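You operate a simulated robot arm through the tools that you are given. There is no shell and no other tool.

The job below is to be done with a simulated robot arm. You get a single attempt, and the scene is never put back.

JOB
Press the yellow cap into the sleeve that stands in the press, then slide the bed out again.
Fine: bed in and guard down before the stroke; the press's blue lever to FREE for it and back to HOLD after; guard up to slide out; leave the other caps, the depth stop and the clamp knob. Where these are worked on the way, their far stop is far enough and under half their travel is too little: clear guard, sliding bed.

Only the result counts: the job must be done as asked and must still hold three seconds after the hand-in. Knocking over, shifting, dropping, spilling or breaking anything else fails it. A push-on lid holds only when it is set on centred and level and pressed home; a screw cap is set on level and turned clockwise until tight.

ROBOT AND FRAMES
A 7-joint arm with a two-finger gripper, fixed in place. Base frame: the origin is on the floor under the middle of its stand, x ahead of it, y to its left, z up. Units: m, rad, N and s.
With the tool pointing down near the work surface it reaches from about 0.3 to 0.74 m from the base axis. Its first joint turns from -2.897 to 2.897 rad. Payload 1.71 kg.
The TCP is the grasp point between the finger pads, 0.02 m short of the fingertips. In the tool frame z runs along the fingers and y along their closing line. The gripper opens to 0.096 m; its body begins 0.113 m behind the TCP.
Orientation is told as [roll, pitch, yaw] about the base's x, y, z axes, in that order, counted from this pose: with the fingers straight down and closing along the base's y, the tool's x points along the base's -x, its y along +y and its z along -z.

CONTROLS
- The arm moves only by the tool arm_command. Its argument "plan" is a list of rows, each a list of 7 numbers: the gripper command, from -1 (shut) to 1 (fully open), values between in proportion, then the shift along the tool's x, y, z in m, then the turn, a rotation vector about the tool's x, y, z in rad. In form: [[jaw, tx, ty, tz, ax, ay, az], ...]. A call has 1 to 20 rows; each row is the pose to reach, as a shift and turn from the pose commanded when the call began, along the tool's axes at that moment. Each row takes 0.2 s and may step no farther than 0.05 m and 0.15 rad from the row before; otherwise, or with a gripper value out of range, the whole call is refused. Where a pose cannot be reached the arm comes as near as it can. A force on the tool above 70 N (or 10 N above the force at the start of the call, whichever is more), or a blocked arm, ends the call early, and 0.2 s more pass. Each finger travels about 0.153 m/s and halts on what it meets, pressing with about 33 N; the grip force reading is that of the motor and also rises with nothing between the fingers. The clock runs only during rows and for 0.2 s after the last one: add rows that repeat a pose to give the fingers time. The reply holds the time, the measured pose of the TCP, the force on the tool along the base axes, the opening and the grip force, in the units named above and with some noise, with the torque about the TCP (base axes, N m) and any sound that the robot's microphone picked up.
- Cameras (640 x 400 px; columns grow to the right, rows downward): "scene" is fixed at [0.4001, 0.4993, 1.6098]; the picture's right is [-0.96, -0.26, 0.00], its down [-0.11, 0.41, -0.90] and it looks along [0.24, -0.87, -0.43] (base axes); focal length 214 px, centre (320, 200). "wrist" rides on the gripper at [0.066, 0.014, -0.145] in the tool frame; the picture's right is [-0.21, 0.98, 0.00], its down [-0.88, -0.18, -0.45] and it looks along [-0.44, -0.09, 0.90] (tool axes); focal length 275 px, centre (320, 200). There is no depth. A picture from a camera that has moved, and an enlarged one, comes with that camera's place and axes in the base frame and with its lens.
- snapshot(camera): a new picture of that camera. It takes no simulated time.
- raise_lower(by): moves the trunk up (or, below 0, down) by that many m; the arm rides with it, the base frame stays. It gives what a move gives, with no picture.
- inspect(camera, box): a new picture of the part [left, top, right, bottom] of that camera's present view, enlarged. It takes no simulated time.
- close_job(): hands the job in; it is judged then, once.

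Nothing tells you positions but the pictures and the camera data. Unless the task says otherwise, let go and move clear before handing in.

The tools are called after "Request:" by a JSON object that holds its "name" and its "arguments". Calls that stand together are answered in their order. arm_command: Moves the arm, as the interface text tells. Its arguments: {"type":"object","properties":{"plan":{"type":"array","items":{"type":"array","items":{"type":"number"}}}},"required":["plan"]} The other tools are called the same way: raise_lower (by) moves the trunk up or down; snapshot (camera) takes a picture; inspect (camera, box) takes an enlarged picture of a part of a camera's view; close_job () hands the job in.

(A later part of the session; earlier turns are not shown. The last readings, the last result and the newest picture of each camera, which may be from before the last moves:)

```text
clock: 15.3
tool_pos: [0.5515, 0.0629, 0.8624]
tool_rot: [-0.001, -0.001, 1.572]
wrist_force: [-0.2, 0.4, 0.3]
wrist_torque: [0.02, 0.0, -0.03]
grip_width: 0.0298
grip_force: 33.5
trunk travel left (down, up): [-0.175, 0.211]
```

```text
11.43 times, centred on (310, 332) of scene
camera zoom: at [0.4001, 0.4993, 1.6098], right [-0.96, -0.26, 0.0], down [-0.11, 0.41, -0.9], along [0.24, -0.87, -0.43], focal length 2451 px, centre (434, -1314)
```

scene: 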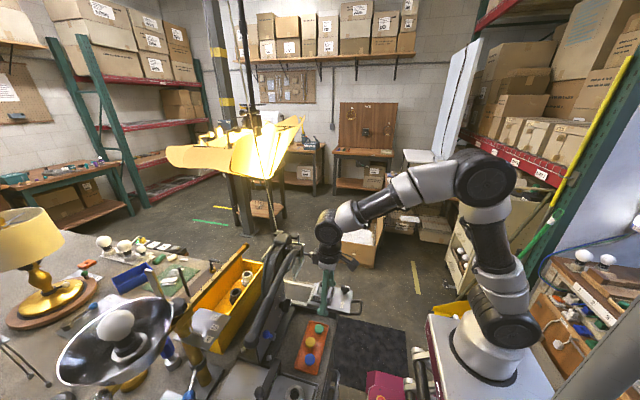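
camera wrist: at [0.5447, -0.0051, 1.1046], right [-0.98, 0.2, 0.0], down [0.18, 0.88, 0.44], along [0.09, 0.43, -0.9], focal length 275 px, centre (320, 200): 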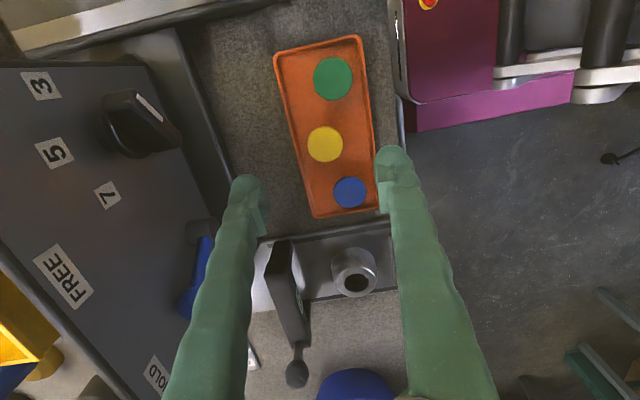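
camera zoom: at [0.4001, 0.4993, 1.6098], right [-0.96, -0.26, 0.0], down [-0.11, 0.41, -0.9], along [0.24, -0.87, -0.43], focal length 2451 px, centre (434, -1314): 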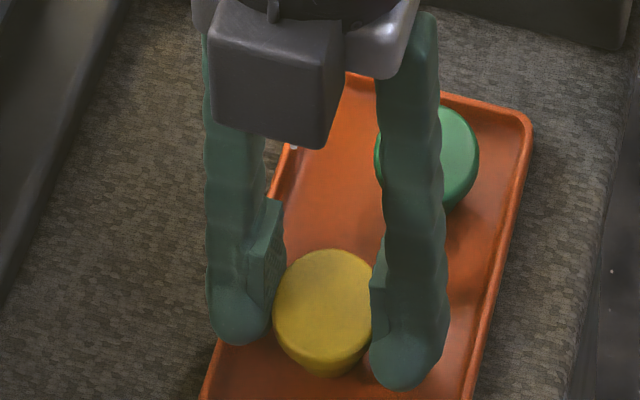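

Width 0.030 with 33 N means the cap is held. I'll lift slowly and check.

Request:
{"name": "arm_command", "arguments": {"plan": [[-1, 0, 0, -0.01, 0, 0, 0], [-1, 0, 0, -0.03, 0, 0, 0], [-1, 0, 0, -0.06, 0, 0, 0], [-1, 0, 0, -0.09, 0, 0, 0], [-1, 0, 0, -0.09, 0, 0, 0]]}}

Request:
{"name": "snapshot", "arguments": {"camera": "wrist"}}

Request:
{"name": "inspect", "arguments": {"camera": "scene", "box": [285, 290, 345, 350]}}

```text
clock: 16.6
tool_pos: [0.5548, 0.0625, 0.953]
tool_rot: [-0.001, -0.001, 1.572]
wrist_force: [0.1, -0.1, -0.9]
wrist_torque: [0.03, 0.01, -0.03]
grip_width: 0.0299
grip_force: 33.3
trunk travel left (down, up): [-0.175, 0.211]
```

```text
taken
camera wrist: at [0.5405, -0.0024, 1.0973], right [-0.98, 0.2, 0.0], down [0.18, 0.88, 0.44], along [0.09, 0.43, -0.9], focal length 275 px, centre (320, 200)
```

wrist: 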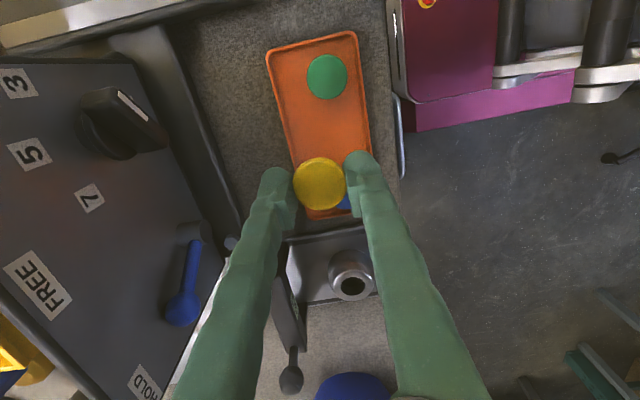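

```text
6.67 times, centred on (315, 320) of scene
camera zoom: at [0.4001, 0.4993, 1.6098], right [-0.96, -0.26, 0.0], down [-0.11, 0.41, -0.9], along [0.24, -0.87, -0.43], focal length 1430 px, centre (353, -600)
```

zoom: 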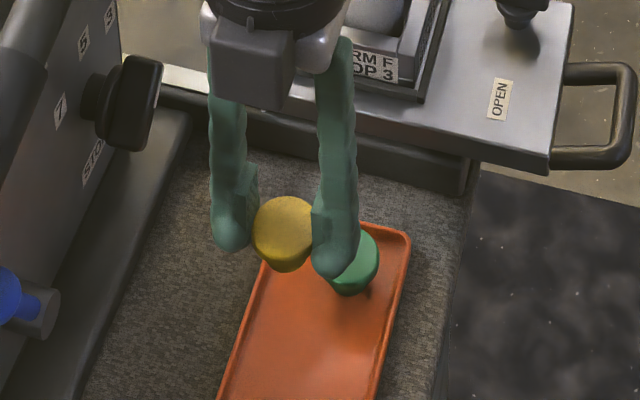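

The cap is up, level and centred in the fingers. I'll carry it back and up to open space, then turn the tool back to yaw 0 for placing it on the sleeve.

Request:
{"name": "arm_command", "arguments": {"plan": [[-1, 0.02, 0.019, -0.025, 0, 0, 0.05], [-1, 0.04, 0.038, -0.05, 0, 0, 0.15], [-1, 0.06, 0.057, -0.075, 0, 0, 0.29], [-1, 0.0825, 0.075, -0.097, 0, 0, 0.43], [-1, 0.0825, 0.075, -0.097, 0, 0, 0.57], [-1, 0.0825, 0.075, -0.097, 0, 0, 0.715], [-1, 0.0825, 0.075, -0.097, 0, 0, 0.86], [-1, 0.0825, 0.075, -0.097, 0, 0, 1.0], [-1, 0.0825, 0.075, -0.097, 0, 0, 1.145], [-1, 0.0825, 0.075, -0.097, 0, 0, 1.29], [-1, 0.0825, 0.075, -0.097, 0, 0, 1.43], [-1, 0.0825, 0.075, -0.097, 0, 0, 1.571], [-1, 0.0825, 0.075, -0.097, 0, 0, 1.571]]}}

Request:
{"name": "snapshot", "arguments": {"camera": "wrist"}}

```text
clock: 19.4
tool_pos: [0.4782, -0.0195, 1.0482]
tool_rot: [-0.001, -0.001, 0.0]
wrist_force: [-0.6, 0.0, -0.1]
wrist_torque: [-0.01, -0.01, -0.01]
grip_width: 0.0298
grip_force: 32.9
trunk travel left (down, up): [-0.175, 0.211]
```

```text
taken
camera wrist: at [0.4127, -0.0052, 1.1923], right [0.21, 0.98, 0.0], down [0.88, -0.18, 0.44], along [0.44, -0.09, -0.9], focal length 275 px, centre (320, 200)
```

wrist: 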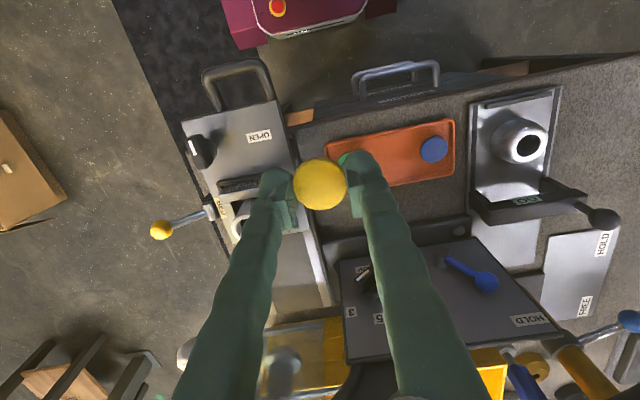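

The cap is still held level. I'll move over toward the sleeve at the same height to measure its centre.

Request:
{"name": "arm_command", "arguments": {"plan": [[-1, -0.017, -0.032, 0, 0, 0, 0], [-1, -0.034, -0.064, 0, 0, 0, 0], [-1, -0.05, -0.095, 0, 0, 0, 0], [-1, -0.05, -0.095, 0, 0, 0, 0]]}}

Request:
{"name": "snapshot", "arguments": {"camera": "wrist"}}

Request:
{"name": "inspect", "arguments": {"camera": "wrist", "box": [260, 90, 400, 220]}}

Request:
{"name": "inspect", "arguments": {"camera": "scene", "box": [280, 230, 370, 310]}}

```text
clock: 20.4
tool_pos: [0.5288, -0.1126, 1.0475]
tool_rot: [0.0, 0.001, 0.003]
wrist_force: [1.0, 0.1, 0.3]
wrist_torque: [-0.05, 0.01, 0.02]
grip_width: 0.0297
grip_force: 32.6
trunk travel left (down, up): [-0.175, 0.211]
```

```text
taken
camera wrist: at [0.4635, -0.0984, 1.1902], right [0.2, 0.98, 0.0], down [0.88, -0.18, 0.44], along [0.44, -0.09, -0.9], focal length 275 px, centre (320, 200)
```

wrist: 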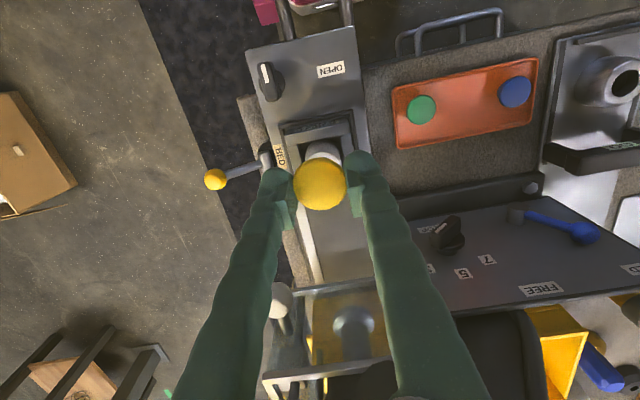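

```text
3.08 times, centred on (330, 155) of wrist
camera zoom: at [0.4635, -0.0984, 1.1902], right [0.2, 0.98, 0.0], down [0.88, -0.18, 0.44], along [0.44, -0.09, -0.9], focal length 847 px, centre (289, 338)
```

zoom: 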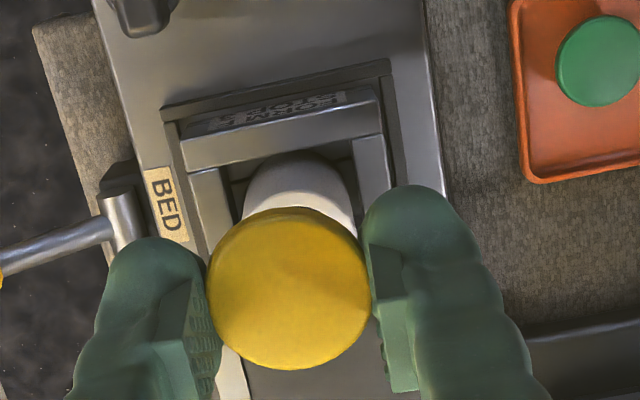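

```text
5.00 times, centred on (325, 270) of scene
camera zoom: at [0.4001, 0.4993, 1.6098], right [-0.96, -0.26, 0.0], down [-0.11, 0.41, -0.9], along [0.24, -0.87, -0.43], focal length 1072 px, centre (295, -150)
```

zoom: 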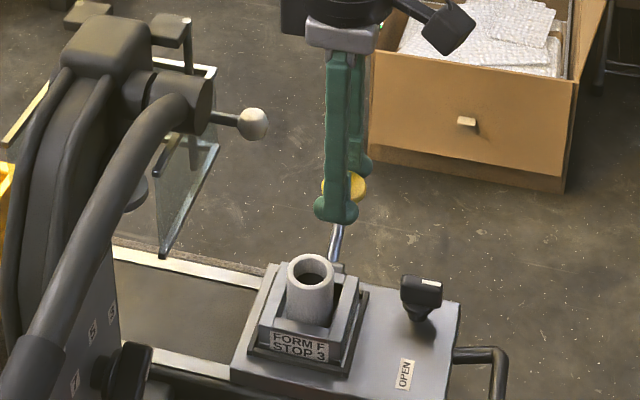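

The sleeve is partly hidden behind the held cap. I'll pull back in x so its top shows between the fingers.

Request:
{"name": "arm_command", "arguments": {"plan": [[-1, 0.03, -0.001, 0, 0, 0, 0], [-1, 0.06, -0.001, 0, 0, 0, 0], [-1, 0.085, -0.001, 0, 0, 0, 0], [-1, 0.085, -0.001, 0, 0, 0, 0]]}}

Request:
{"name": "snapshot", "arguments": {"camera": "wrist"}}

Request:
{"name": "inspect", "arguments": {"camera": "wrist", "box": [270, 140, 370, 270]}}

```text
clock: 21.4
tool_pos: [0.444, -0.1157, 1.0485]
tool_rot: [0.001, 0.0, 0.002]
wrist_force: [-0.5, -0.7, 0.1]
wrist_torque: [0.01, 0.01, 0.02]
grip_width: 0.0299
grip_force: 33.0
trunk travel left (down, up): [-0.175, 0.211]
```

```text
taken
camera wrist: at [0.3781, -0.1017, 1.1914], right [0.2, 0.98, 0.0], down [0.88, -0.18, 0.44], along [0.43, -0.09, -0.9], focal length 275 px, centre (320, 200)
```

wrist: 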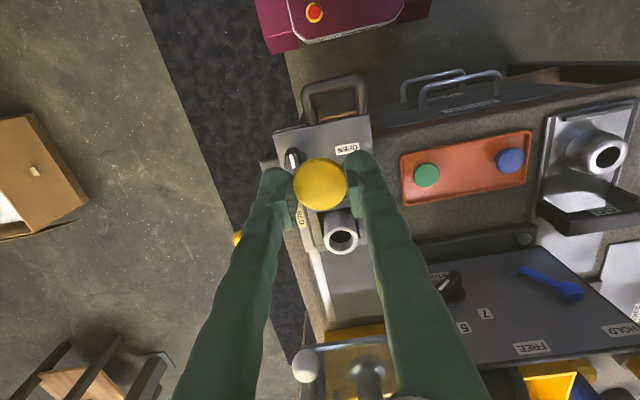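

```text
3.08 times, centred on (320, 205) of wrist
camera zoom: at [0.3781, -0.1017, 1.1914], right [0.2, 0.98, 0.0], down [0.88, -0.18, 0.44], along [0.43, -0.09, -0.9], focal length 847 px, centre (320, 185)
```

zoom: 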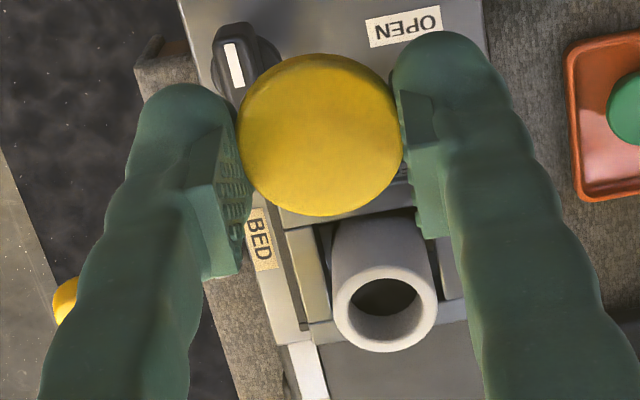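

Request:
{"name": "inspect", "arguments": {"camera": "wrist", "box": [315, 210, 365, 260]}}

Request:
{"name": "inspect", "arguments": {"camera": "scene", "box": [310, 270, 350, 300]}}

```text
8.00 times, centred on (340, 235) of wrist
camera zoom: at [0.3781, -0.1017, 1.1914], right [0.2, 0.98, 0.0], down [0.88, -0.18, 0.44], along [0.43, -0.09, -0.9], focal length 2202 px, centre (160, -80)
```

zoom: 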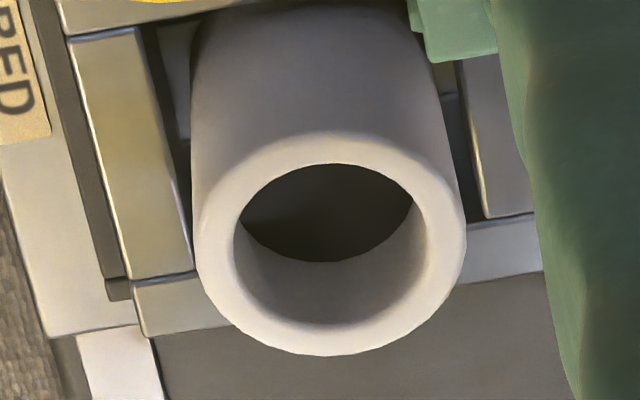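

```text
13.33 times, centred on (330, 285) of scene
camera zoom: at [0.4001, 0.4993, 1.6098], right [-0.96, -0.26, 0.0], down [-0.11, 0.41, -0.9], along [0.24, -0.87, -0.43], focal length 2860 px, centre (187, -933)
```

zoom: 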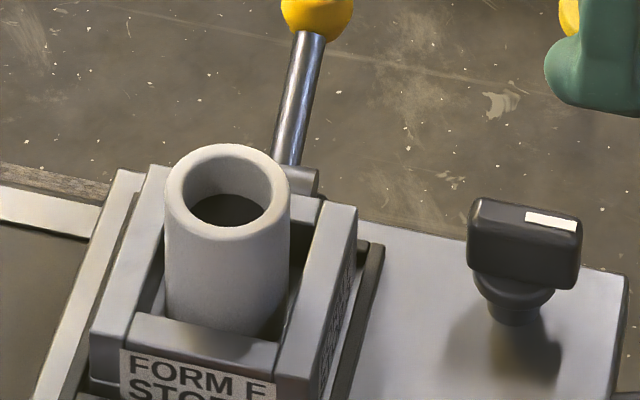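

The sleeve's top centre comes out at (0.5575, −0.1136, 0.9355), OD about 38 mm and bore about 27 mm, with both cameras agreeing to 1 mm. I'll move over it with the plug held above the rim, then check alignment.

Request:
{"name": "arm_command", "arguments": {"plan": [[-1, -0.038, 0.001, 0, 0, 0, 0], [-1, -0.076, 0.002, 0, 0, 0, 0], [-1, -0.1134, 0.0021, 0, 0, 0, 0], [-1, -0.1134, 0.0021, 0.03, 0, 0, 0], [-1, -0.1134, 0.0021, 0.06, 0, 0, 0], [-1, -0.1134, 0.0021, 0.06, 0, 0, 0]]}}

Request:
{"name": "snapshot", "arguments": {"camera": "wrist"}}

Request:
{"name": "inspect", "arguments": {"camera": "wrist", "box": [280, 120, 370, 220]}}

Request:
{"name": "inspect", "arguments": {"camera": "scene", "box": [305, 260, 345, 300]}}

```text
clock: 22.8
tool_pos: [0.5562, -0.1117, 0.9909]
tool_rot: [0.0, 0.0, 0.002]
wrist_force: [-0.8, -0.9, -0.6]
wrist_torque: [-0.01, 0.01, 0.02]
grip_width: 0.0298
grip_force: 33.0
trunk travel left (down, up): [-0.175, 0.211]
```

```text
taken
camera wrist: at [0.4907, -0.0976, 1.1341], right [0.2, 0.98, 0.0], down [0.88, -0.18, 0.44], along [0.44, -0.09, -0.9], focal length 275 px, centre (320, 200)
```

wrist: 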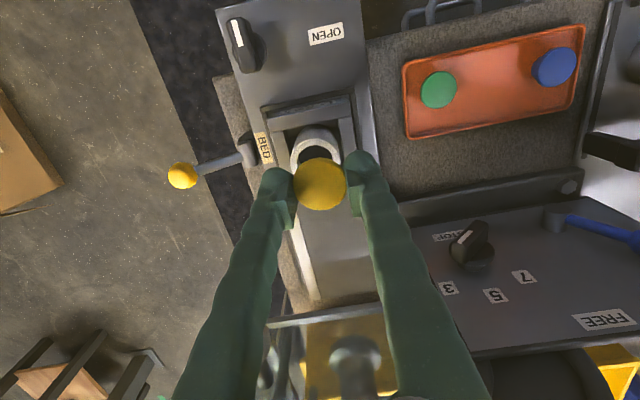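

```text
4.00 times, centred on (325, 170) of wrist
camera zoom: at [0.4907, -0.0976, 1.1341], right [0.2, 0.98, 0.0], down [0.88, -0.18, 0.44], along [0.44, -0.09, -0.9], focal length 1101 px, centre (300, 320)
```

zoom: 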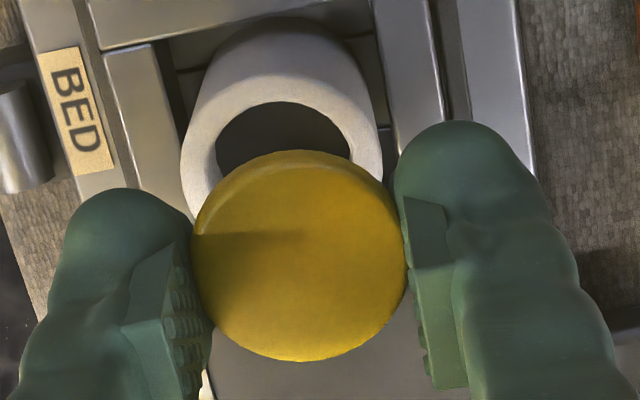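

```text
10.00 times, centred on (325, 280) of scene
camera zoom: at [0.4001, 0.4993, 1.6098], right [-0.96, -0.26, 0.0], down [-0.11, 0.41, -0.9], along [0.24, -0.87, -0.43], focal length 2145 px, centre (270, -600)
```

zoom: 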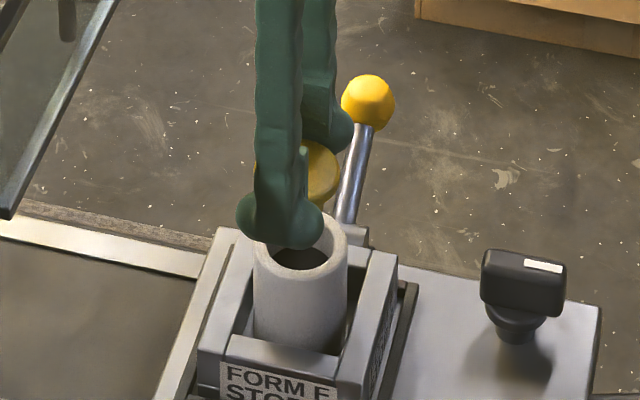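

Relative to the cap, the sleeve is aligned in x but about 3.3 mm to the −y side. I'll correct that, then go down to just above the rim and check again.

Request:
{"name": "arm_command", "arguments": {"plan": [[-1, 0, -0.0033, 0.004, 0, 0, 0], [-1, 0, -0.0033, 0.012, 0, 0, 0], [-1, 0, -0.0033, 0.019, 0, 0, 0], [-1, 0, -0.0033, 0.019, 0, 0, 0]]}}

Request:
{"name": "inspect", "arguments": {"camera": "wrist", "box": [280, 120, 370, 220]}}

Request:
{"name": "inspect", "arguments": {"camera": "scene", "box": [305, 260, 345, 300]}}

```text
clock: 23.8
tool_pos: [0.5562, -0.1168, 0.9717]
tool_rot: [0.001, 0.0, 0.001]
wrist_force: [-0.4, 0.7, -0.7]
wrist_torque: [0.02, 0.0, -0.02]
grip_width: 0.0296
grip_force: 33.3
trunk travel left (down, up): [-0.175, 0.211]
```

```text
4.00 times, centred on (325, 170) of wrist
camera zoom: at [0.4914, -0.1017, 1.1145], right [0.2, 0.98, 0.0], down [0.88, -0.18, 0.45], along [0.44, -0.09, -0.9], focal length 1101 px, centre (300, 320)
```

zoom: 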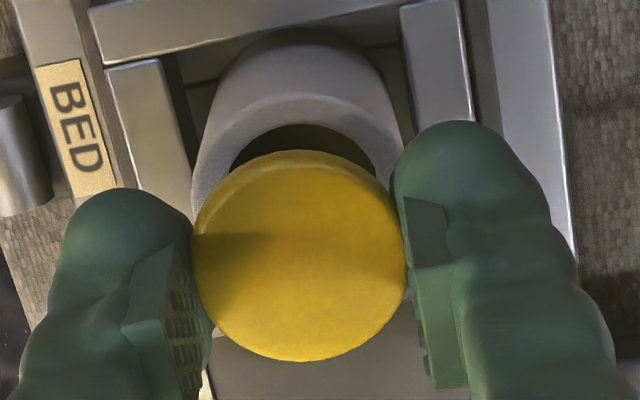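

```text
10.00 times, centred on (325, 280) of scene
camera zoom: at [0.4001, 0.4993, 1.6098], right [-0.96, -0.26, 0.0], down [-0.11, 0.41, -0.9], along [0.24, -0.87, -0.43], focal length 2145 px, centre (270, -600)
```

zoom: 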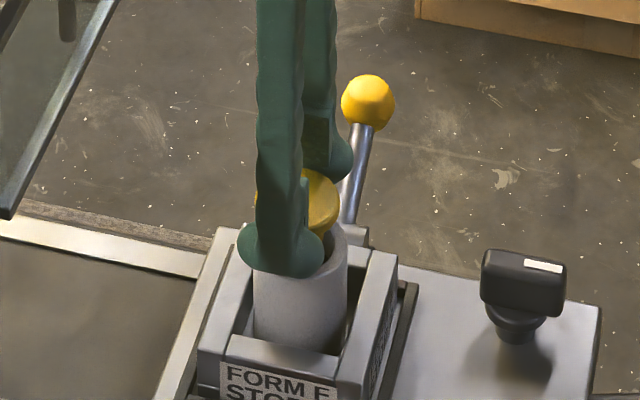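

Alignment is now within about 0.8 mm. I'll make that last x correction and go down in small steps, watching the force for the plug entering the bore.

Request:
{"name": "arm_command", "arguments": {"plan": [[-1, 0.0008, 0, 0.002, 0, 0, 0], [-1, 0.0008, 0, 0.004, 0, 0, 0], [-1, 0.0008, 0, 0.006, 0, 0, 0]]}}

```text
clock: 24.6
tool_pos: [0.5552, -0.1157, 0.9643]
tool_rot: [0.001, 0.001, 0.002]
wrist_force: [1.2, 0.7, -0.5]
wrist_torque: [0.0, -0.01, -0.02]
grip_width: 0.0298
grip_force: 33.0
trunk travel left (down, up): [-0.175, 0.211]
```

Request:
{"name": "arm_command", "arguments": {"plan": [[-1, 0, 0, 0.0015, 0, 0, 0], [-1, 0, 0, 0.003, 0, 0, 0]]}}

Request:
{"name": "inspect", "arguments": {"camera": "scene", "box": [305, 260, 345, 300]}}

Request:
{"name": "inspect", "arguments": {"camera": "wrist", "box": [280, 120, 370, 220]}}

```text
clock: 25.1
tool_pos: [0.5551, -0.1144, 0.9623]
tool_rot: [-0.002, -0.002, 0.002]
wrist_force: [-0.5, 0.5, 9.1]
wrist_torque: [-0.02, 0.02, -0.05]
grip_width: 0.0298
grip_force: 33.6
trunk travel left (down, up): [-0.175, 0.211]
```

```text
10.00 times, centred on (325, 280) of scene
camera zoom: at [0.4001, 0.4993, 1.6098], right [-0.96, -0.26, 0.0], down [-0.11, 0.41, -0.9], along [0.24, -0.87, -0.43], focal length 2145 px, centre (270, -600)
```

zoom: 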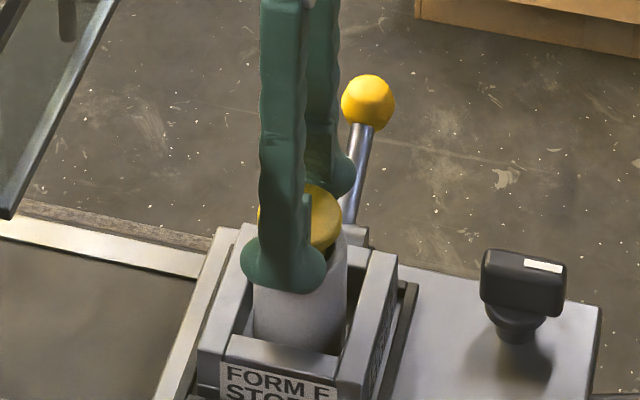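

```text
4.00 times, centred on (325, 170) of wrist
camera zoom: at [0.4902, -0.1019, 1.1061], right [0.2, 0.98, 0.0], down [0.88, -0.18, 0.45], along [0.44, -0.09, -0.89], focal length 1101 px, centre (300, 320)
```

zoom: 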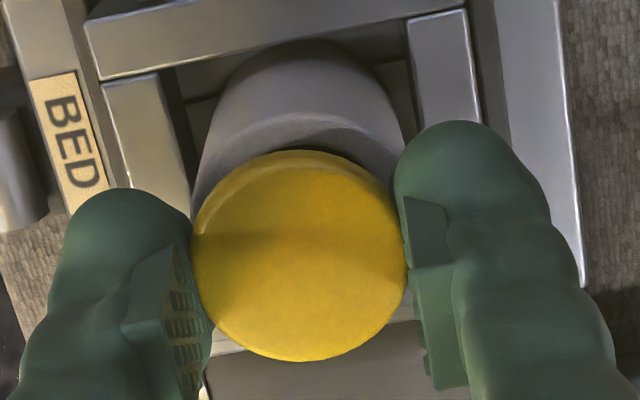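

I have contact at 9 N with almost no torque, so the plug looks centred. I'll press a bit more in 1 mm steps to see whether it settles into the mouth.

Request:
{"name": "arm_command", "arguments": {"plan": [[-1, 0, 0, 0.001, 0, 0, 0], [-1, 0, 0, 0.002, 0, 0, 0]]}}

```text
clock: 25.8
tool_pos: [0.5558, -0.1156, 0.9611]
tool_rot: [-0.001, -0.003, 0.0]
wrist_force: [1.5, -0.5, 25.7]
wrist_torque: [0.05, -0.06, 0.04]
grip_width: 0.0294
grip_force: 32.8
trunk travel left (down, up): [-0.175, 0.211]
```

Request:
{"name": "inspect", "arguments": {"camera": "scene", "box": [310, 270, 340, 295]}}

Request:
{"name": "inspect", "arguments": {"camera": "wrist", "box": [290, 120, 360, 180]}}

```text
16.00 times, centred on (325, 282) of scene
camera zoom: at [0.4001, 0.4993, 1.6098], right [-0.96, -0.26, 0.0], down [-0.11, 0.41, -0.9], along [0.24, -0.87, -0.43], focal length 3432 px, centre (240, -1120)
```

zoom: 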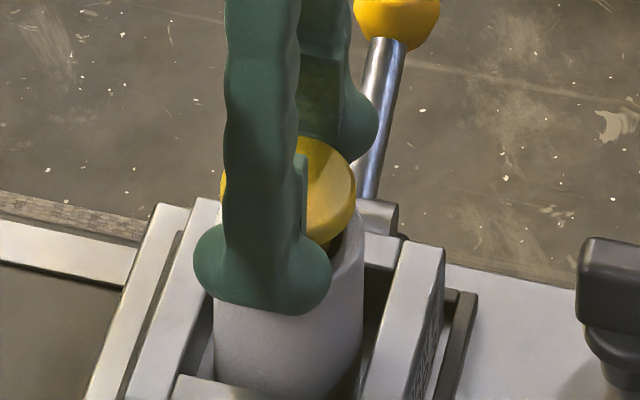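

```text
6.67 times, centred on (325, 150) of wrist
camera zoom: at [0.4895, -0.1016, 1.1045], right [0.2, 0.98, 0.0], down [0.87, -0.18, 0.45], along [0.44, -0.09, -0.89], focal length 1835 px, centre (287, 533)
```

zoom: 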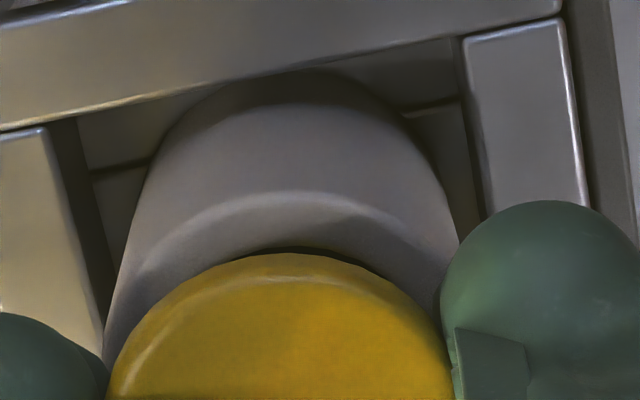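

Contact pressure is centred at 26 N. I'll take off the load by backing up 2 mm in the command, then open slowly to leave the cap seated in the sleeve's mouth.

Request:
{"name": "arm_command", "arguments": {"plan": [[-1, 0, 0, -0.001, 0, 0, 0], [-1, 0, 0, -0.002, 0, 0, 0], [-1, 0, 0, -0.002, 0, 0, 0]]}}

```text
clock: 26.6
tool_pos: [0.5547, -0.1169, 0.9609]
tool_rot: [0.0, 0.001, 0.002]
wrist_force: [2.1, 0.9, 9.7]
wrist_torque: [0.03, -0.03, 0.01]
grip_width: 0.0287
grip_force: 33.6
trunk travel left (down, up): [-0.175, 0.211]
```

Request:
{"name": "arm_command", "arguments": {"plan": [[-1, 0, 0, -0.001, 0, 0, 0], [-0.35, 0, 0, -0.001, 0, 0, 0], [-0.25, 0, 0, -0.001, 0, 0, 0], [-0.15, 0, 0, -0.001, 0, 0, 0], [-0.1, 0, 0, -0.001, 0, 0, 0]]}}

Request:
{"name": "inspect", "arguments": {"camera": "wrist", "box": [270, 120, 380, 220]}}

Request:
{"name": "inspect", "arguments": {"camera": "scene", "box": [305, 260, 345, 300]}}

```text
clock: 27.8
tool_pos: [0.5562, -0.117, 0.9627]
tool_rot: [0.001, 0.0, 0.001]
wrist_force: [0.1, 0.2, -0.8]
wrist_torque: [0.0, 0.02, -0.01]
grip_width: 0.0431
grip_force: 0.0
trunk travel left (down, up): [-0.175, 0.211]
```

```text
4.00 times, centred on (325, 170) of wrist
camera zoom: at [0.4908, -0.1023, 1.106], right [0.2, 0.98, 0.0], down [0.88, -0.18, 0.44], along [0.44, -0.09, -0.9], focal length 1101 px, centre (300, 320)
```

zoom: 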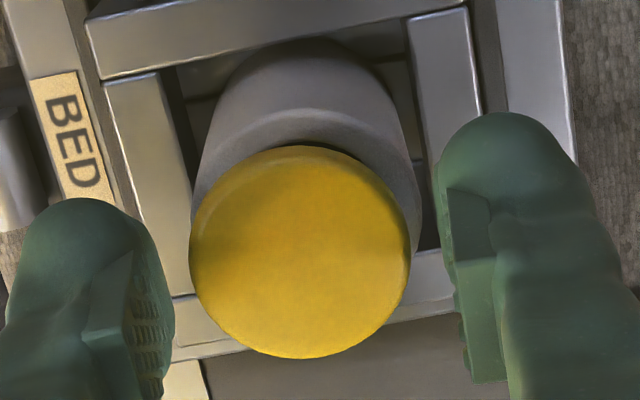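

```text
10.00 times, centred on (325, 280) of scene
camera zoom: at [0.4001, 0.4993, 1.6098], right [-0.96, -0.26, 0.0], down [-0.11, 0.41, -0.9], along [0.24, -0.87, -0.43], focal length 2145 px, centre (270, -600)
```

zoom: 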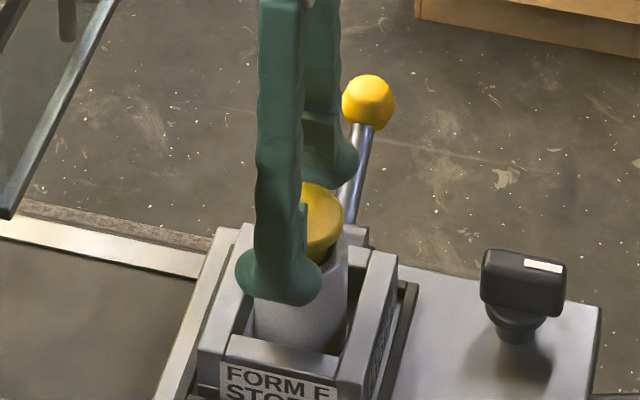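

The cap is sitting on the sleeve after release. I'll raise the hand straight up and check that it's centred and level.

Request:
{"name": "arm_command", "arguments": {"plan": [[0.1, 0, 0, 0, 0, 0, 0], [0.1, 0, 0, -0.01, 0, 0, 0], [0.1, 0, 0, -0.03, 0, 0, 0], [0.1, 0, 0, -0.06, 0, 0, 0], [0.1, 0.03, 0, -0.08, 0, 0, 0], [0.1, 0.06, 0, -0.08, 0, 0, 0], [0.1, 0.06, 0, -0.08, 0, 0, 0]]}}

Request:
{"name": "snapshot", "arguments": {"camera": "wrist"}}

Request:
{"name": "inspect", "arguments": {"camera": "wrist", "box": [280, 150, 360, 240]}}

Request:
{"name": "inspect", "arguments": {"camera": "scene", "box": [310, 265, 345, 300]}}

```text
clock: 29.4
tool_pos: [0.4949, -0.1168, 1.0417]
tool_rot: [0.001, -0.001, 0.001]
wrist_force: [0.0, -0.7, 0.0]
wrist_torque: [0.01, 0.0, -0.01]
grip_width: 0.0529
grip_force: 0.1
trunk travel left (down, up): [-0.175, 0.211]
```

```text
taken
camera wrist: at [0.43, -0.1021, 1.1866], right [0.2, 0.98, 0.0], down [0.88, -0.18, 0.44], along [0.44, -0.09, -0.9], focal length 275 px, centre (320, 200)
```

wrist: 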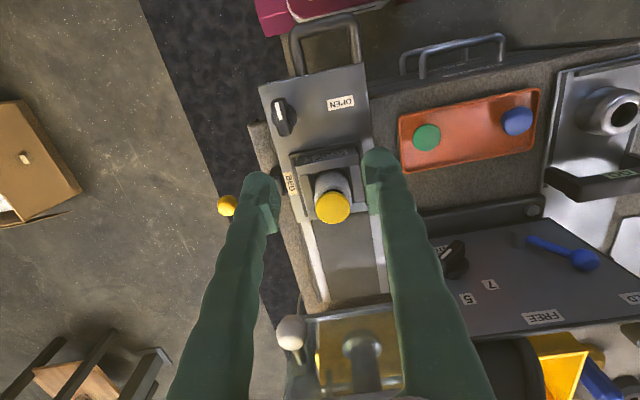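

```text
4.44 times, centred on (320, 195) of wrist
camera zoom: at [0.43, -0.1021, 1.1866], right [0.2, 0.98, 0.0], down [0.88, -0.18, 0.44], along [0.44, -0.09, -0.9], focal length 1224 px, centre (320, 222)
```

zoom: 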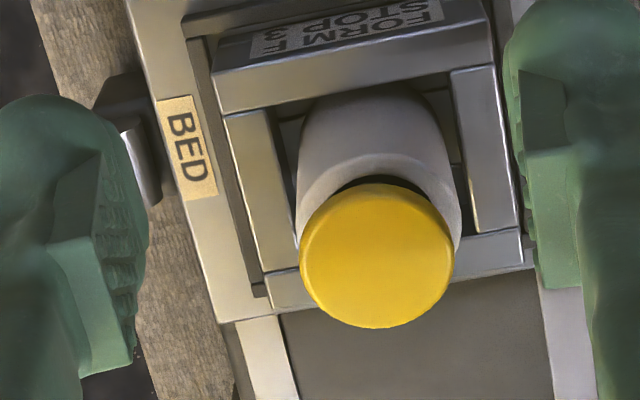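

```text
11.43 times, centred on (328, 282) of scene
camera zoom: at [0.4001, 0.4993, 1.6098], right [-0.96, -0.26, 0.0], down [-0.11, 0.41, -0.9], along [0.24, -0.87, -0.43], focal length 2451 px, centre (234, -743)
```

zoom: 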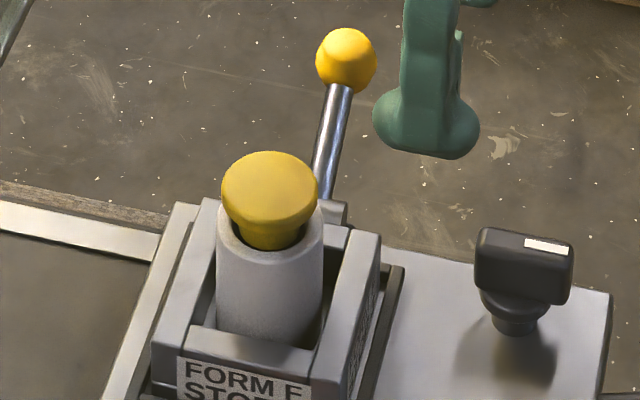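

The cap stands centred and level in the sleeve mouth. Next is the bed handle near (0.40, −0.095, 0.865). I'll back off and turn the tool so the fingers close along x around the handle bar.

Request:
{"name": "arm_command", "arguments": {"plan": [[0.3, 0.03, 0.005, -0.01, 0, 0, 0], [0.5, 0.06, 0.01, -0.01, 0, 0, -0.1], [0.5, 0.08, 0.016, -0.01, 0, 0, -0.24], [0.5, 0.08, 0.016, 0, 0, 0, -0.38], [0.5, 0.08, 0.016, 0, 0, 0, -0.52], [0.5, 0.08, 0.016, 0, 0, 0, -0.66], [0.5, 0.08, 0.016, 0, 0, 0, -0.8], [0.5, 0.08, 0.016, 0, 0, 0, -0.94], [0.5, 0.08, 0.016, 0, 0, 0, -1.08], [0.5, 0.08, 0.016, 0, 0, 0, -1.22], [0.5, 0.08, 0.016, 0, 0, 0, -1.36], [0.5, 0.08, 0.016, 0, 0, 0, -1.5], [0.5, 0.08, 0.016, 0, 0, 0, -1.571], [0.5, 0.08, 0.016, 0, 0, 0, -1.571]]}}

Request:
{"name": "snapshot", "arguments": {"camera": "wrist"}}

Request:
{"name": "inspect", "arguments": {"camera": "scene", "box": [310, 240, 400, 320]}}

```text
clock: 32.4
tool_pos: [0.415, -0.102, 1.0416]
tool_rot: [0.0, 0.0, 1.574]
wrist_force: [-0.9, -0.6, 0.1]
wrist_torque: [-0.04, -0.02, -0.01]
grip_width: 0.072
grip_force: 0.1
trunk travel left (down, up): [-0.175, 0.211]
```

```text
taken
camera wrist: at [0.4023, -0.1662, 1.1856], right [-0.98, 0.2, 0.0], down [0.18, 0.88, 0.44], along [0.09, 0.43, -0.9], focal length 275 px, centre (320, 200)
```

wrist: 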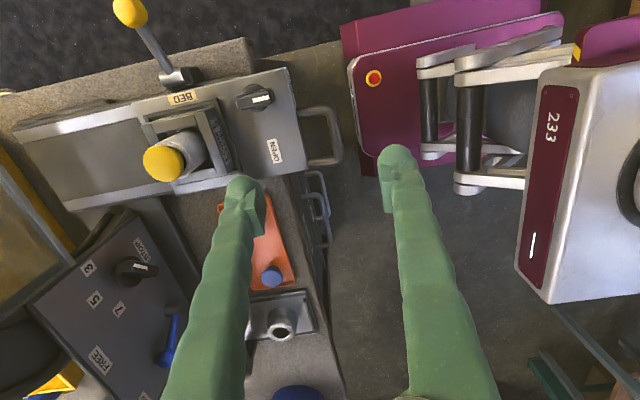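

```text
5.00 times, centred on (355, 280) of scene
camera zoom: at [0.4001, 0.4993, 1.6098], right [-0.96, -0.26, 0.0], down [-0.11, 0.41, -0.9], along [0.24, -0.87, -0.43], focal length 1072 px, centre (145, -200)
```

zoom: 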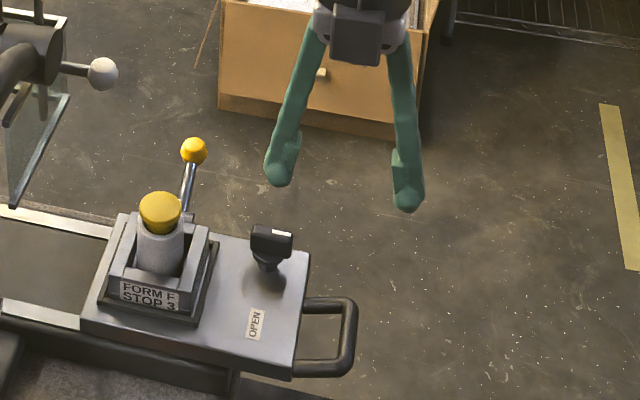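

Request:
{"name": "inspect", "arguments": {"camera": "wrist", "box": [230, 60, 370, 200]}}

Request:
{"name": "inspect", "arguments": {"camera": "scene", "box": [350, 285, 390, 325]}}

```text
2.86 times, centred on (300, 130) of wrist
camera zoom: at [0.4023, -0.1662, 1.1856], right [-0.98, 0.2, 0.0], down [0.18, 0.88, 0.44], along [0.09, 0.43, -0.9], focal length 786 px, centre (377, 400)
```

zoom: 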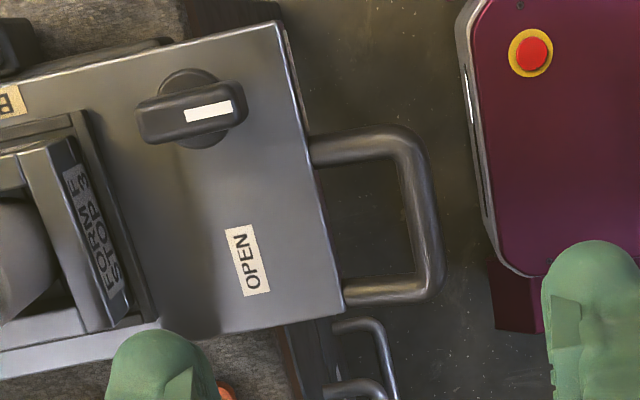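

```text
10.00 times, centred on (370, 305) of scene
camera zoom: at [0.4001, 0.4993, 1.6098], right [-0.96, -0.26, 0.0], down [-0.11, 0.41, -0.9], along [0.24, -0.87, -0.43], focal length 2145 px, centre (-180, -850)
```

zoom: 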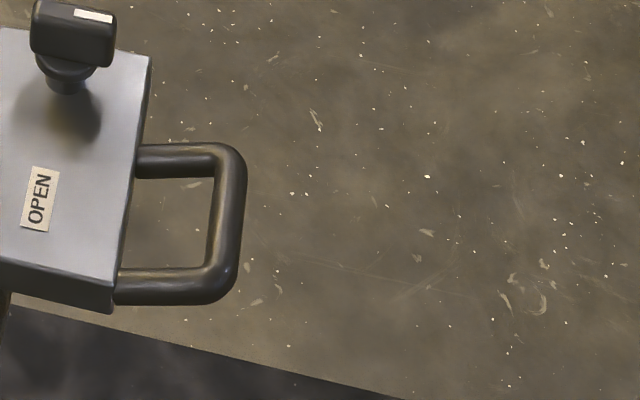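

The handle bar is about 11 mm thick, at (0.401, −0.092, 0.885), with a 33 mm gap to the plate. I'll line up above it with the fingers 30 mm apart, one inside the loop and one outside.

Request:
{"name": "arm_command", "arguments": {"plan": [[0.2, -0.003, 0.007, 0.03, 0, 0, 0], [-0.1, -0.006, 0.014, 0.06, 0, 0, 0], [-0.375, -0.0082, 0.0203, 0.085, 0, 0, 0], [-0.375, -0.0082, 0.0203, 0.085, 0, 0, 0]]}}

Request:
{"name": "snapshot", "arguments": {"camera": "wrist"}}

Request:
{"name": "inspect", "arguments": {"camera": "wrist", "box": [260, 110, 380, 220]}}

Request:
{"name": "inspect", "arguments": {"camera": "scene", "box": [340, 265, 390, 320]}}

```text
clock: 33.4
tool_pos: [0.3956, -0.0922, 0.9577]
tool_rot: [0.0, 0.002, 1.572]
wrist_force: [0.1, 0.1, 0.2]
wrist_torque: [0.0, 0.0, 0.0]
grip_width: 0.0301
grip_force: 0.1
trunk travel left (down, up): [-0.175, 0.211]
```

```text
taken
camera wrist: at [0.382, -0.1573, 1.101], right [-0.98, 0.2, 0.0], down [0.18, 0.88, 0.44], along [0.09, 0.43, -0.9], focal length 275 px, centre (320, 200)
```

wrist: 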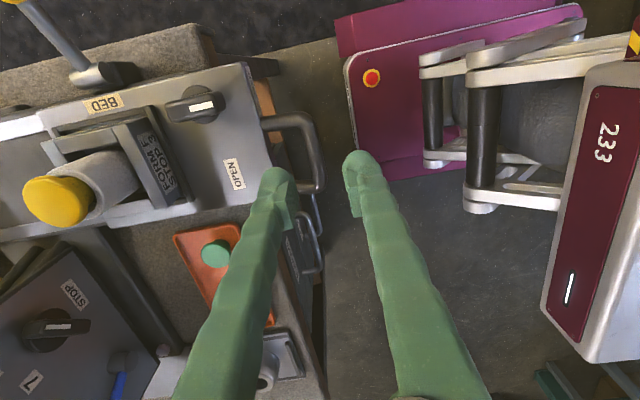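

```text
3.64 times, centred on (320, 165) of wrist
camera zoom: at [0.382, -0.1573, 1.101], right [-0.98, 0.2, 0.0], down [0.18, 0.88, 0.44], along [0.09, 0.43, -0.9], focal length 1001 px, centre (320, 327)
```

zoom: 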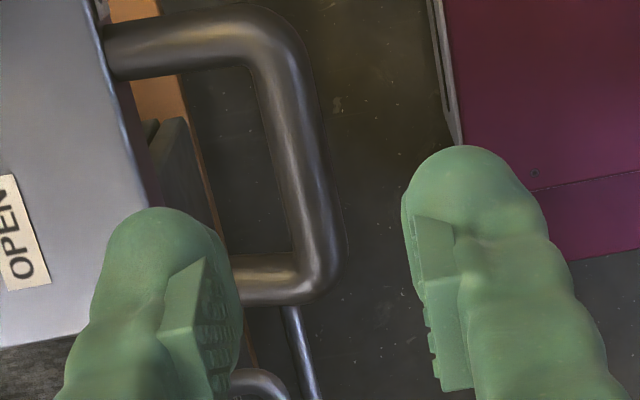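

```text
7.27 times, centred on (365, 292) of scene
camera zoom: at [0.4001, 0.4993, 1.6098], right [-0.96, -0.26, 0.0], down [-0.11, 0.41, -0.9], along [0.24, -0.87, -0.43], focal length 1560 px, centre (-7, -473)
```

zoom: 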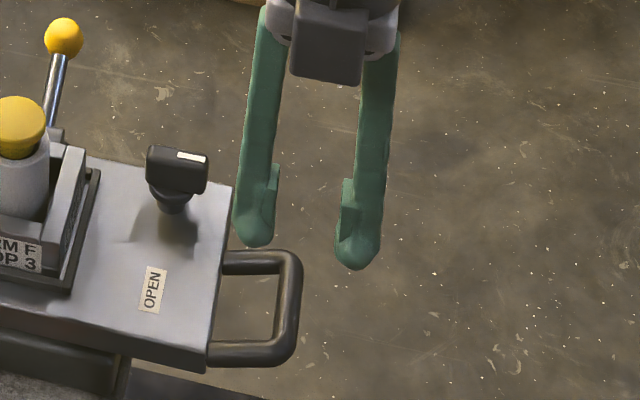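

The loop's interior is about 31 mm, so I'll shift 3 mm toward −x to centre the inner finger in it. Then I'll go down gradually with force checks.

Request:
{"name": "arm_command", "arguments": {"plan": [[-0.375, 0.0007, 0.003, 0.015, 0, 0, 0], [-0.375, 0.0007, 0.003, 0.03, 0, 0, 0], [-0.375, 0.0007, 0.003, 0.042, 0, 0, 0], [-0.375, 0.0007, 0.003, 0.042, 0, 0, 0]]}}

Request:
{"name": "inspect", "arguments": {"camera": "wrist", "box": [260, 130, 380, 240]}}

Request:
{"name": "inspect", "arguments": {"camera": "scene", "box": [345, 275, 385, 315]}}

```text
clock: 34.4
tool_pos: [0.3932, -0.0924, 0.9143]
tool_rot: [-0.001, 0.002, 1.572]
wrist_force: [0.3, 0.6, -0.9]
wrist_torque: [0.03, 0.01, 0.02]
grip_width: 0.03
grip_force: 0.0
trunk travel left (down, up): [-0.175, 0.211]
```

```text
3.64 times, centred on (320, 185) of wrist
camera zoom: at [0.3794, -0.1581, 1.0591], right [-0.98, 0.2, 0.0], down [0.18, 0.88, 0.44], along [0.09, 0.43, -0.9], focal length 1001 px, centre (320, 254)
```

zoom: 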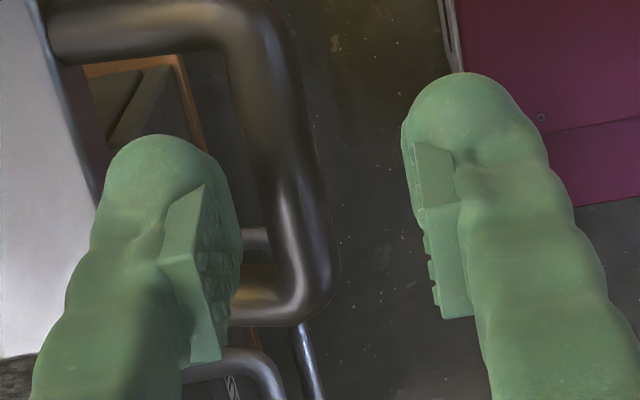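

```text
10.00 times, centred on (365, 295) of scene
camera zoom: at [0.4001, 0.4993, 1.6098], right [-0.96, -0.26, 0.0], down [-0.11, 0.41, -0.9], along [0.24, -0.87, -0.43], focal length 2145 px, centre (-130, -750)
```

zoom: 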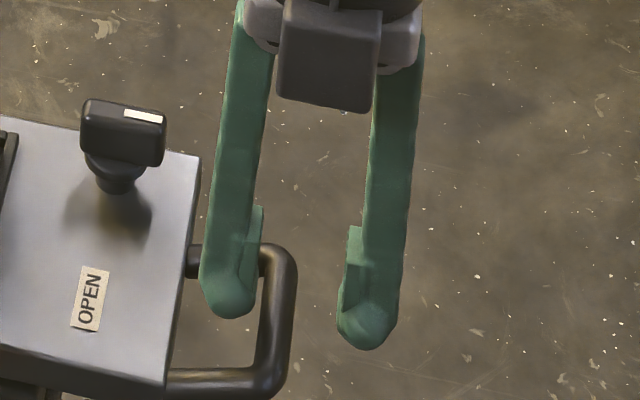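

Request:
{"name": "arm_command", "arguments": {"plan": [[-0.375, 0, 0.0015, 0.004, 0, 0, 0], [-0.375, 0, 0.0015, 0.008, 0, 0, 0], [-0.375, 0, 0.0015, 0.012, 0, 0, 0]]}}

Request:
{"name": "inspect", "arguments": {"camera": "wrist", "box": [260, 130, 380, 240]}}

```text
clock: 35.1
tool_pos: [0.3907, -0.092, 0.9033]
tool_rot: [0.0, 0.002, 1.574]
wrist_force: [0.2, -0.9, -0.5]
wrist_torque: [0.01, -0.02, 0.02]
grip_width: 0.03
grip_force: 0.1
trunk travel left (down, up): [-0.175, 0.211]
```

```text
3.64 times, centred on (320, 185) of wrist
camera zoom: at [0.3776, -0.1579, 1.0469], right [-0.98, 0.2, 0.0], down [0.18, 0.88, 0.44], along [0.09, 0.43, -0.9], focal length 1001 px, centre (320, 254)
```

zoom: 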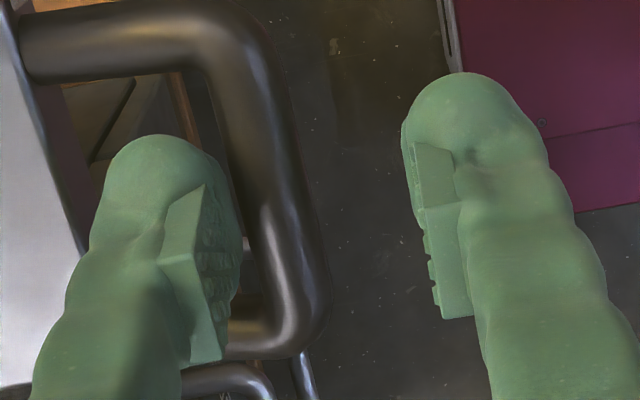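

There's no contact and the clearances look fine on both sides. I'll go down to bar height.

Request:
{"name": "arm_command", "arguments": {"plan": [[-0.375, 0, 0, 0.004, 0, 0, 0], [-0.375, 0, 0, 0.008, 0, 0, 0], [-0.375, 0, 0, 0.012, 0, 0, 0], [-0.375, 0, 0, 0.016, 0, 0, 0]]}}

Request:
{"name": "inspect", "arguments": {"camera": "wrist", "box": [260, 130, 380, 240]}}

Request:
{"name": "inspect", "arguments": {"camera": "scene", "box": [345, 275, 385, 315]}}

```text
clock: 36.1
tool_pos: [0.3927, -0.094, 0.8866]
tool_rot: [0.001, 0.0, 1.574]
wrist_force: [0.0, 0.6, -0.3]
wrist_torque: [-0.02, -0.03, 0.01]
grip_width: 0.0301
grip_force: 0.0
trunk travel left (down, up): [-0.175, 0.211]
```

```text
3.64 times, centred on (320, 185) of wrist
camera zoom: at [0.3779, -0.1584, 1.03], right [-0.98, 0.2, 0.0], down [0.18, 0.88, 0.44], along [0.09, 0.43, -0.9], focal length 1001 px, centre (320, 254)
```

zoom: 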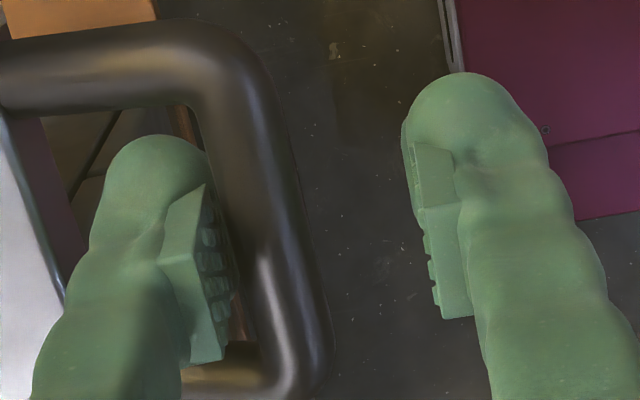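

```text
10.00 times, centred on (365, 295) of scene
camera zoom: at [0.4001, 0.4993, 1.6098], right [-0.96, -0.26, 0.0], down [-0.11, 0.41, -0.9], along [0.24, -0.87, -0.43], focal length 2145 px, centre (-130, -750)
```

zoom: 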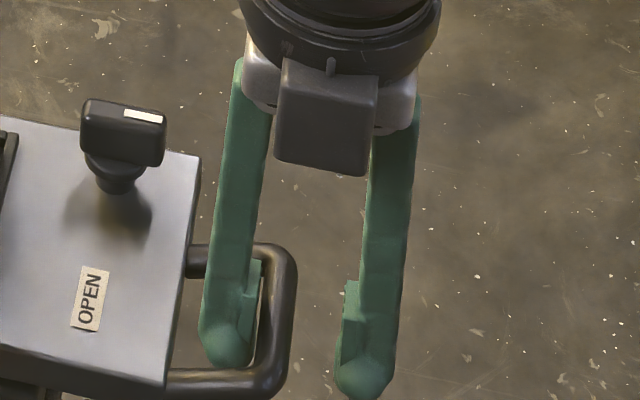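

The inner finger is inside the loop. I'll close while shifting toward the bar so the bed isn't dragged.

Request:
{"name": "arm_command", "arguments": {"plan": [[-0.5, 0, -0.002, 0, 0, 0, 0], [-0.6, 0, -0.0045, 0, 0, 0, 0], [-0.7, 0, -0.007, 0, 0, 0, 0], [-1, 0, -0.007, 0, 0, 0, 0], [-1, 0, -0.007, 0, 0, 0, 0], [-1, 0, -0.007, 0, 0, 0, 0]]}}

Request:
{"name": "inspect", "arguments": {"camera": "wrist", "box": [260, 130, 380, 240]}}

```text
clock: 37.5
tool_pos: [0.4, -0.0939, 0.8879]
tool_rot: [-0.002, 0.002, 1.573]
wrist_force: [11.6, 1.5, 3.3]
wrist_torque: [0.16, -0.04, -0.53]
grip_width: 0.0082
grip_force: 34.8
trunk travel left (down, up): [-0.175, 0.211]
```

```text
3.64 times, centred on (320, 185) of wrist
camera zoom: at [0.3861, -0.1586, 1.0304], right [-0.98, 0.2, 0.0], down [0.18, 0.88, 0.44], along [0.09, 0.43, -0.9], focal length 1001 px, centre (320, 254)
```

zoom: 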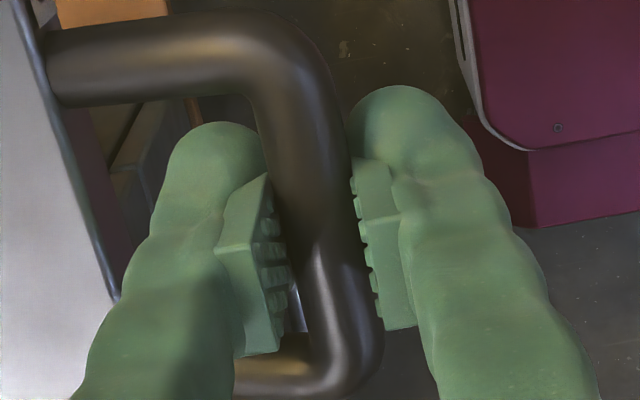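

The bar is gripped. I'll slide the bed in along +x gently, checking force and the cap as I go.

Request:
{"name": "arm_command", "arguments": {"plan": [[-1, 0, -0.003, 0, 0, 0, 0], [-1, 0, -0.008, 0, 0, 0, 0], [-1, 0, -0.015, 0, 0, 0, 0], [-1, 0, -0.022, 0, 0, 0, 0], [-1, 0, -0.029, 0, 0, 0, 0], [-1, 0, -0.035, 0, 0, 0, 0], [-1, 0, -0.04, 0, 0, 0, 0]]}}

Request:
{"name": "snapshot", "arguments": {"camera": "wrist"}}

Request:
{"name": "inspect", "arguments": {"camera": "scene", "box": [280, 240, 380, 320]}}

```text
clock: 39.1
tool_pos: [0.4376, -0.0932, 0.886]
tool_rot: [0.0, -0.002, 1.572]
wrist_force: [-1.4, -5.7, 2.7]
wrist_torque: [-0.21, -0.01, -0.47]
grip_width: 0.0082
grip_force: 34.5
trunk travel left (down, up): [-0.175, 0.211]
```

```text
taken
camera wrist: at [0.4247, -0.1586, 1.0303], right [-0.98, 0.2, 0.0], down [0.18, 0.88, 0.44], along [0.09, 0.43, -0.9], focal length 275 px, centre (320, 200)
```

wrist: 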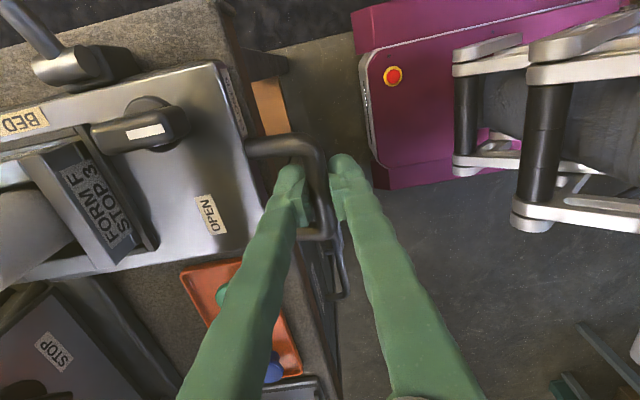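

```text
5.00 times, centred on (330, 280) of scene
camera zoom: at [0.4001, 0.4993, 1.6098], right [-0.96, -0.26, 0.0], down [-0.11, 0.41, -0.9], along [0.24, -0.87, -0.43], focal length 1072 px, centre (270, -200)
```

zoom: 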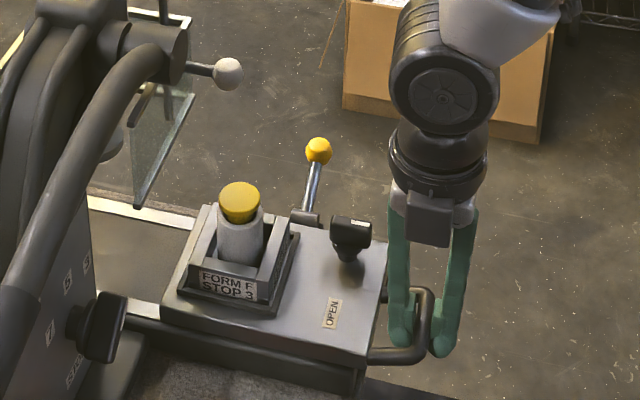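

The bed slides freely and the cap is steady. The guard's lower edge is at about z 1.0, well above the cap top at about 0.952, so I'll continue.

Request:
{"name": "arm_command", "arguments": {"plan": [[-1, 0, -0.004, 0, 0, 0, 0], [-1, 0, -0.01, 0, 0, 0, 0], [-1, 0, -0.017, 0, 0, 0, 0], [-1, 0, -0.024, 0, 0, 0, 0], [-1, 0, -0.031, 0, 0, 0, 0], [-1, 0, -0.036, 0, 0, 0, 0], [-1, 0, -0.04, 0, 0, 0, 0]]}}

Request:
{"name": "inspect", "arguments": {"camera": "scene", "box": [270, 230, 370, 320]}}

Request:
{"name": "snapshot", "arguments": {"camera": "wrist"}}

```text
clock: 40.8
tool_pos: [0.4779, -0.0943, 0.8861]
tool_rot: [-0.002, 0.001, 1.572]
wrist_force: [-0.4, -5.1, -10.8]
wrist_torque: [-0.1, -0.05, -0.51]
grip_width: 0.008
grip_force: 34.8
trunk travel left (down, up): [-0.175, 0.211]
```

```text
4.44 times, centred on (320, 275) of scene
camera zoom: at [0.4001, 0.4993, 1.6098], right [-0.96, -0.26, 0.0], down [-0.11, 0.41, -0.9], along [0.24, -0.87, -0.43], focal length 953 px, centre (320, -133)
```

zoom: 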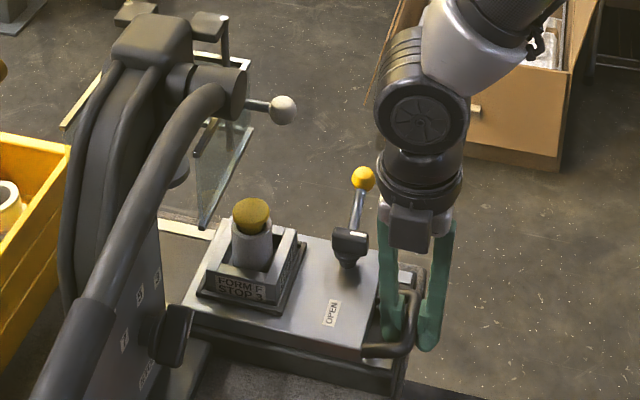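

```text
taken
camera wrist: at [0.4649, -0.1586, 1.0304], right [-0.98, 0.2, 0.0], down [0.18, 0.88, 0.44], along [0.09, 0.43, -0.9], focal length 275 px, centre (320, 200)
```

wrist: 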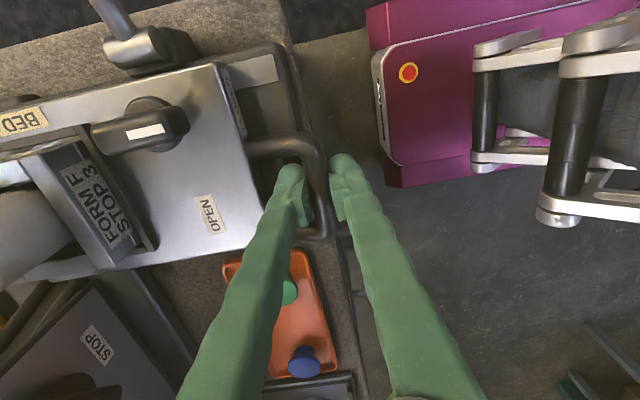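

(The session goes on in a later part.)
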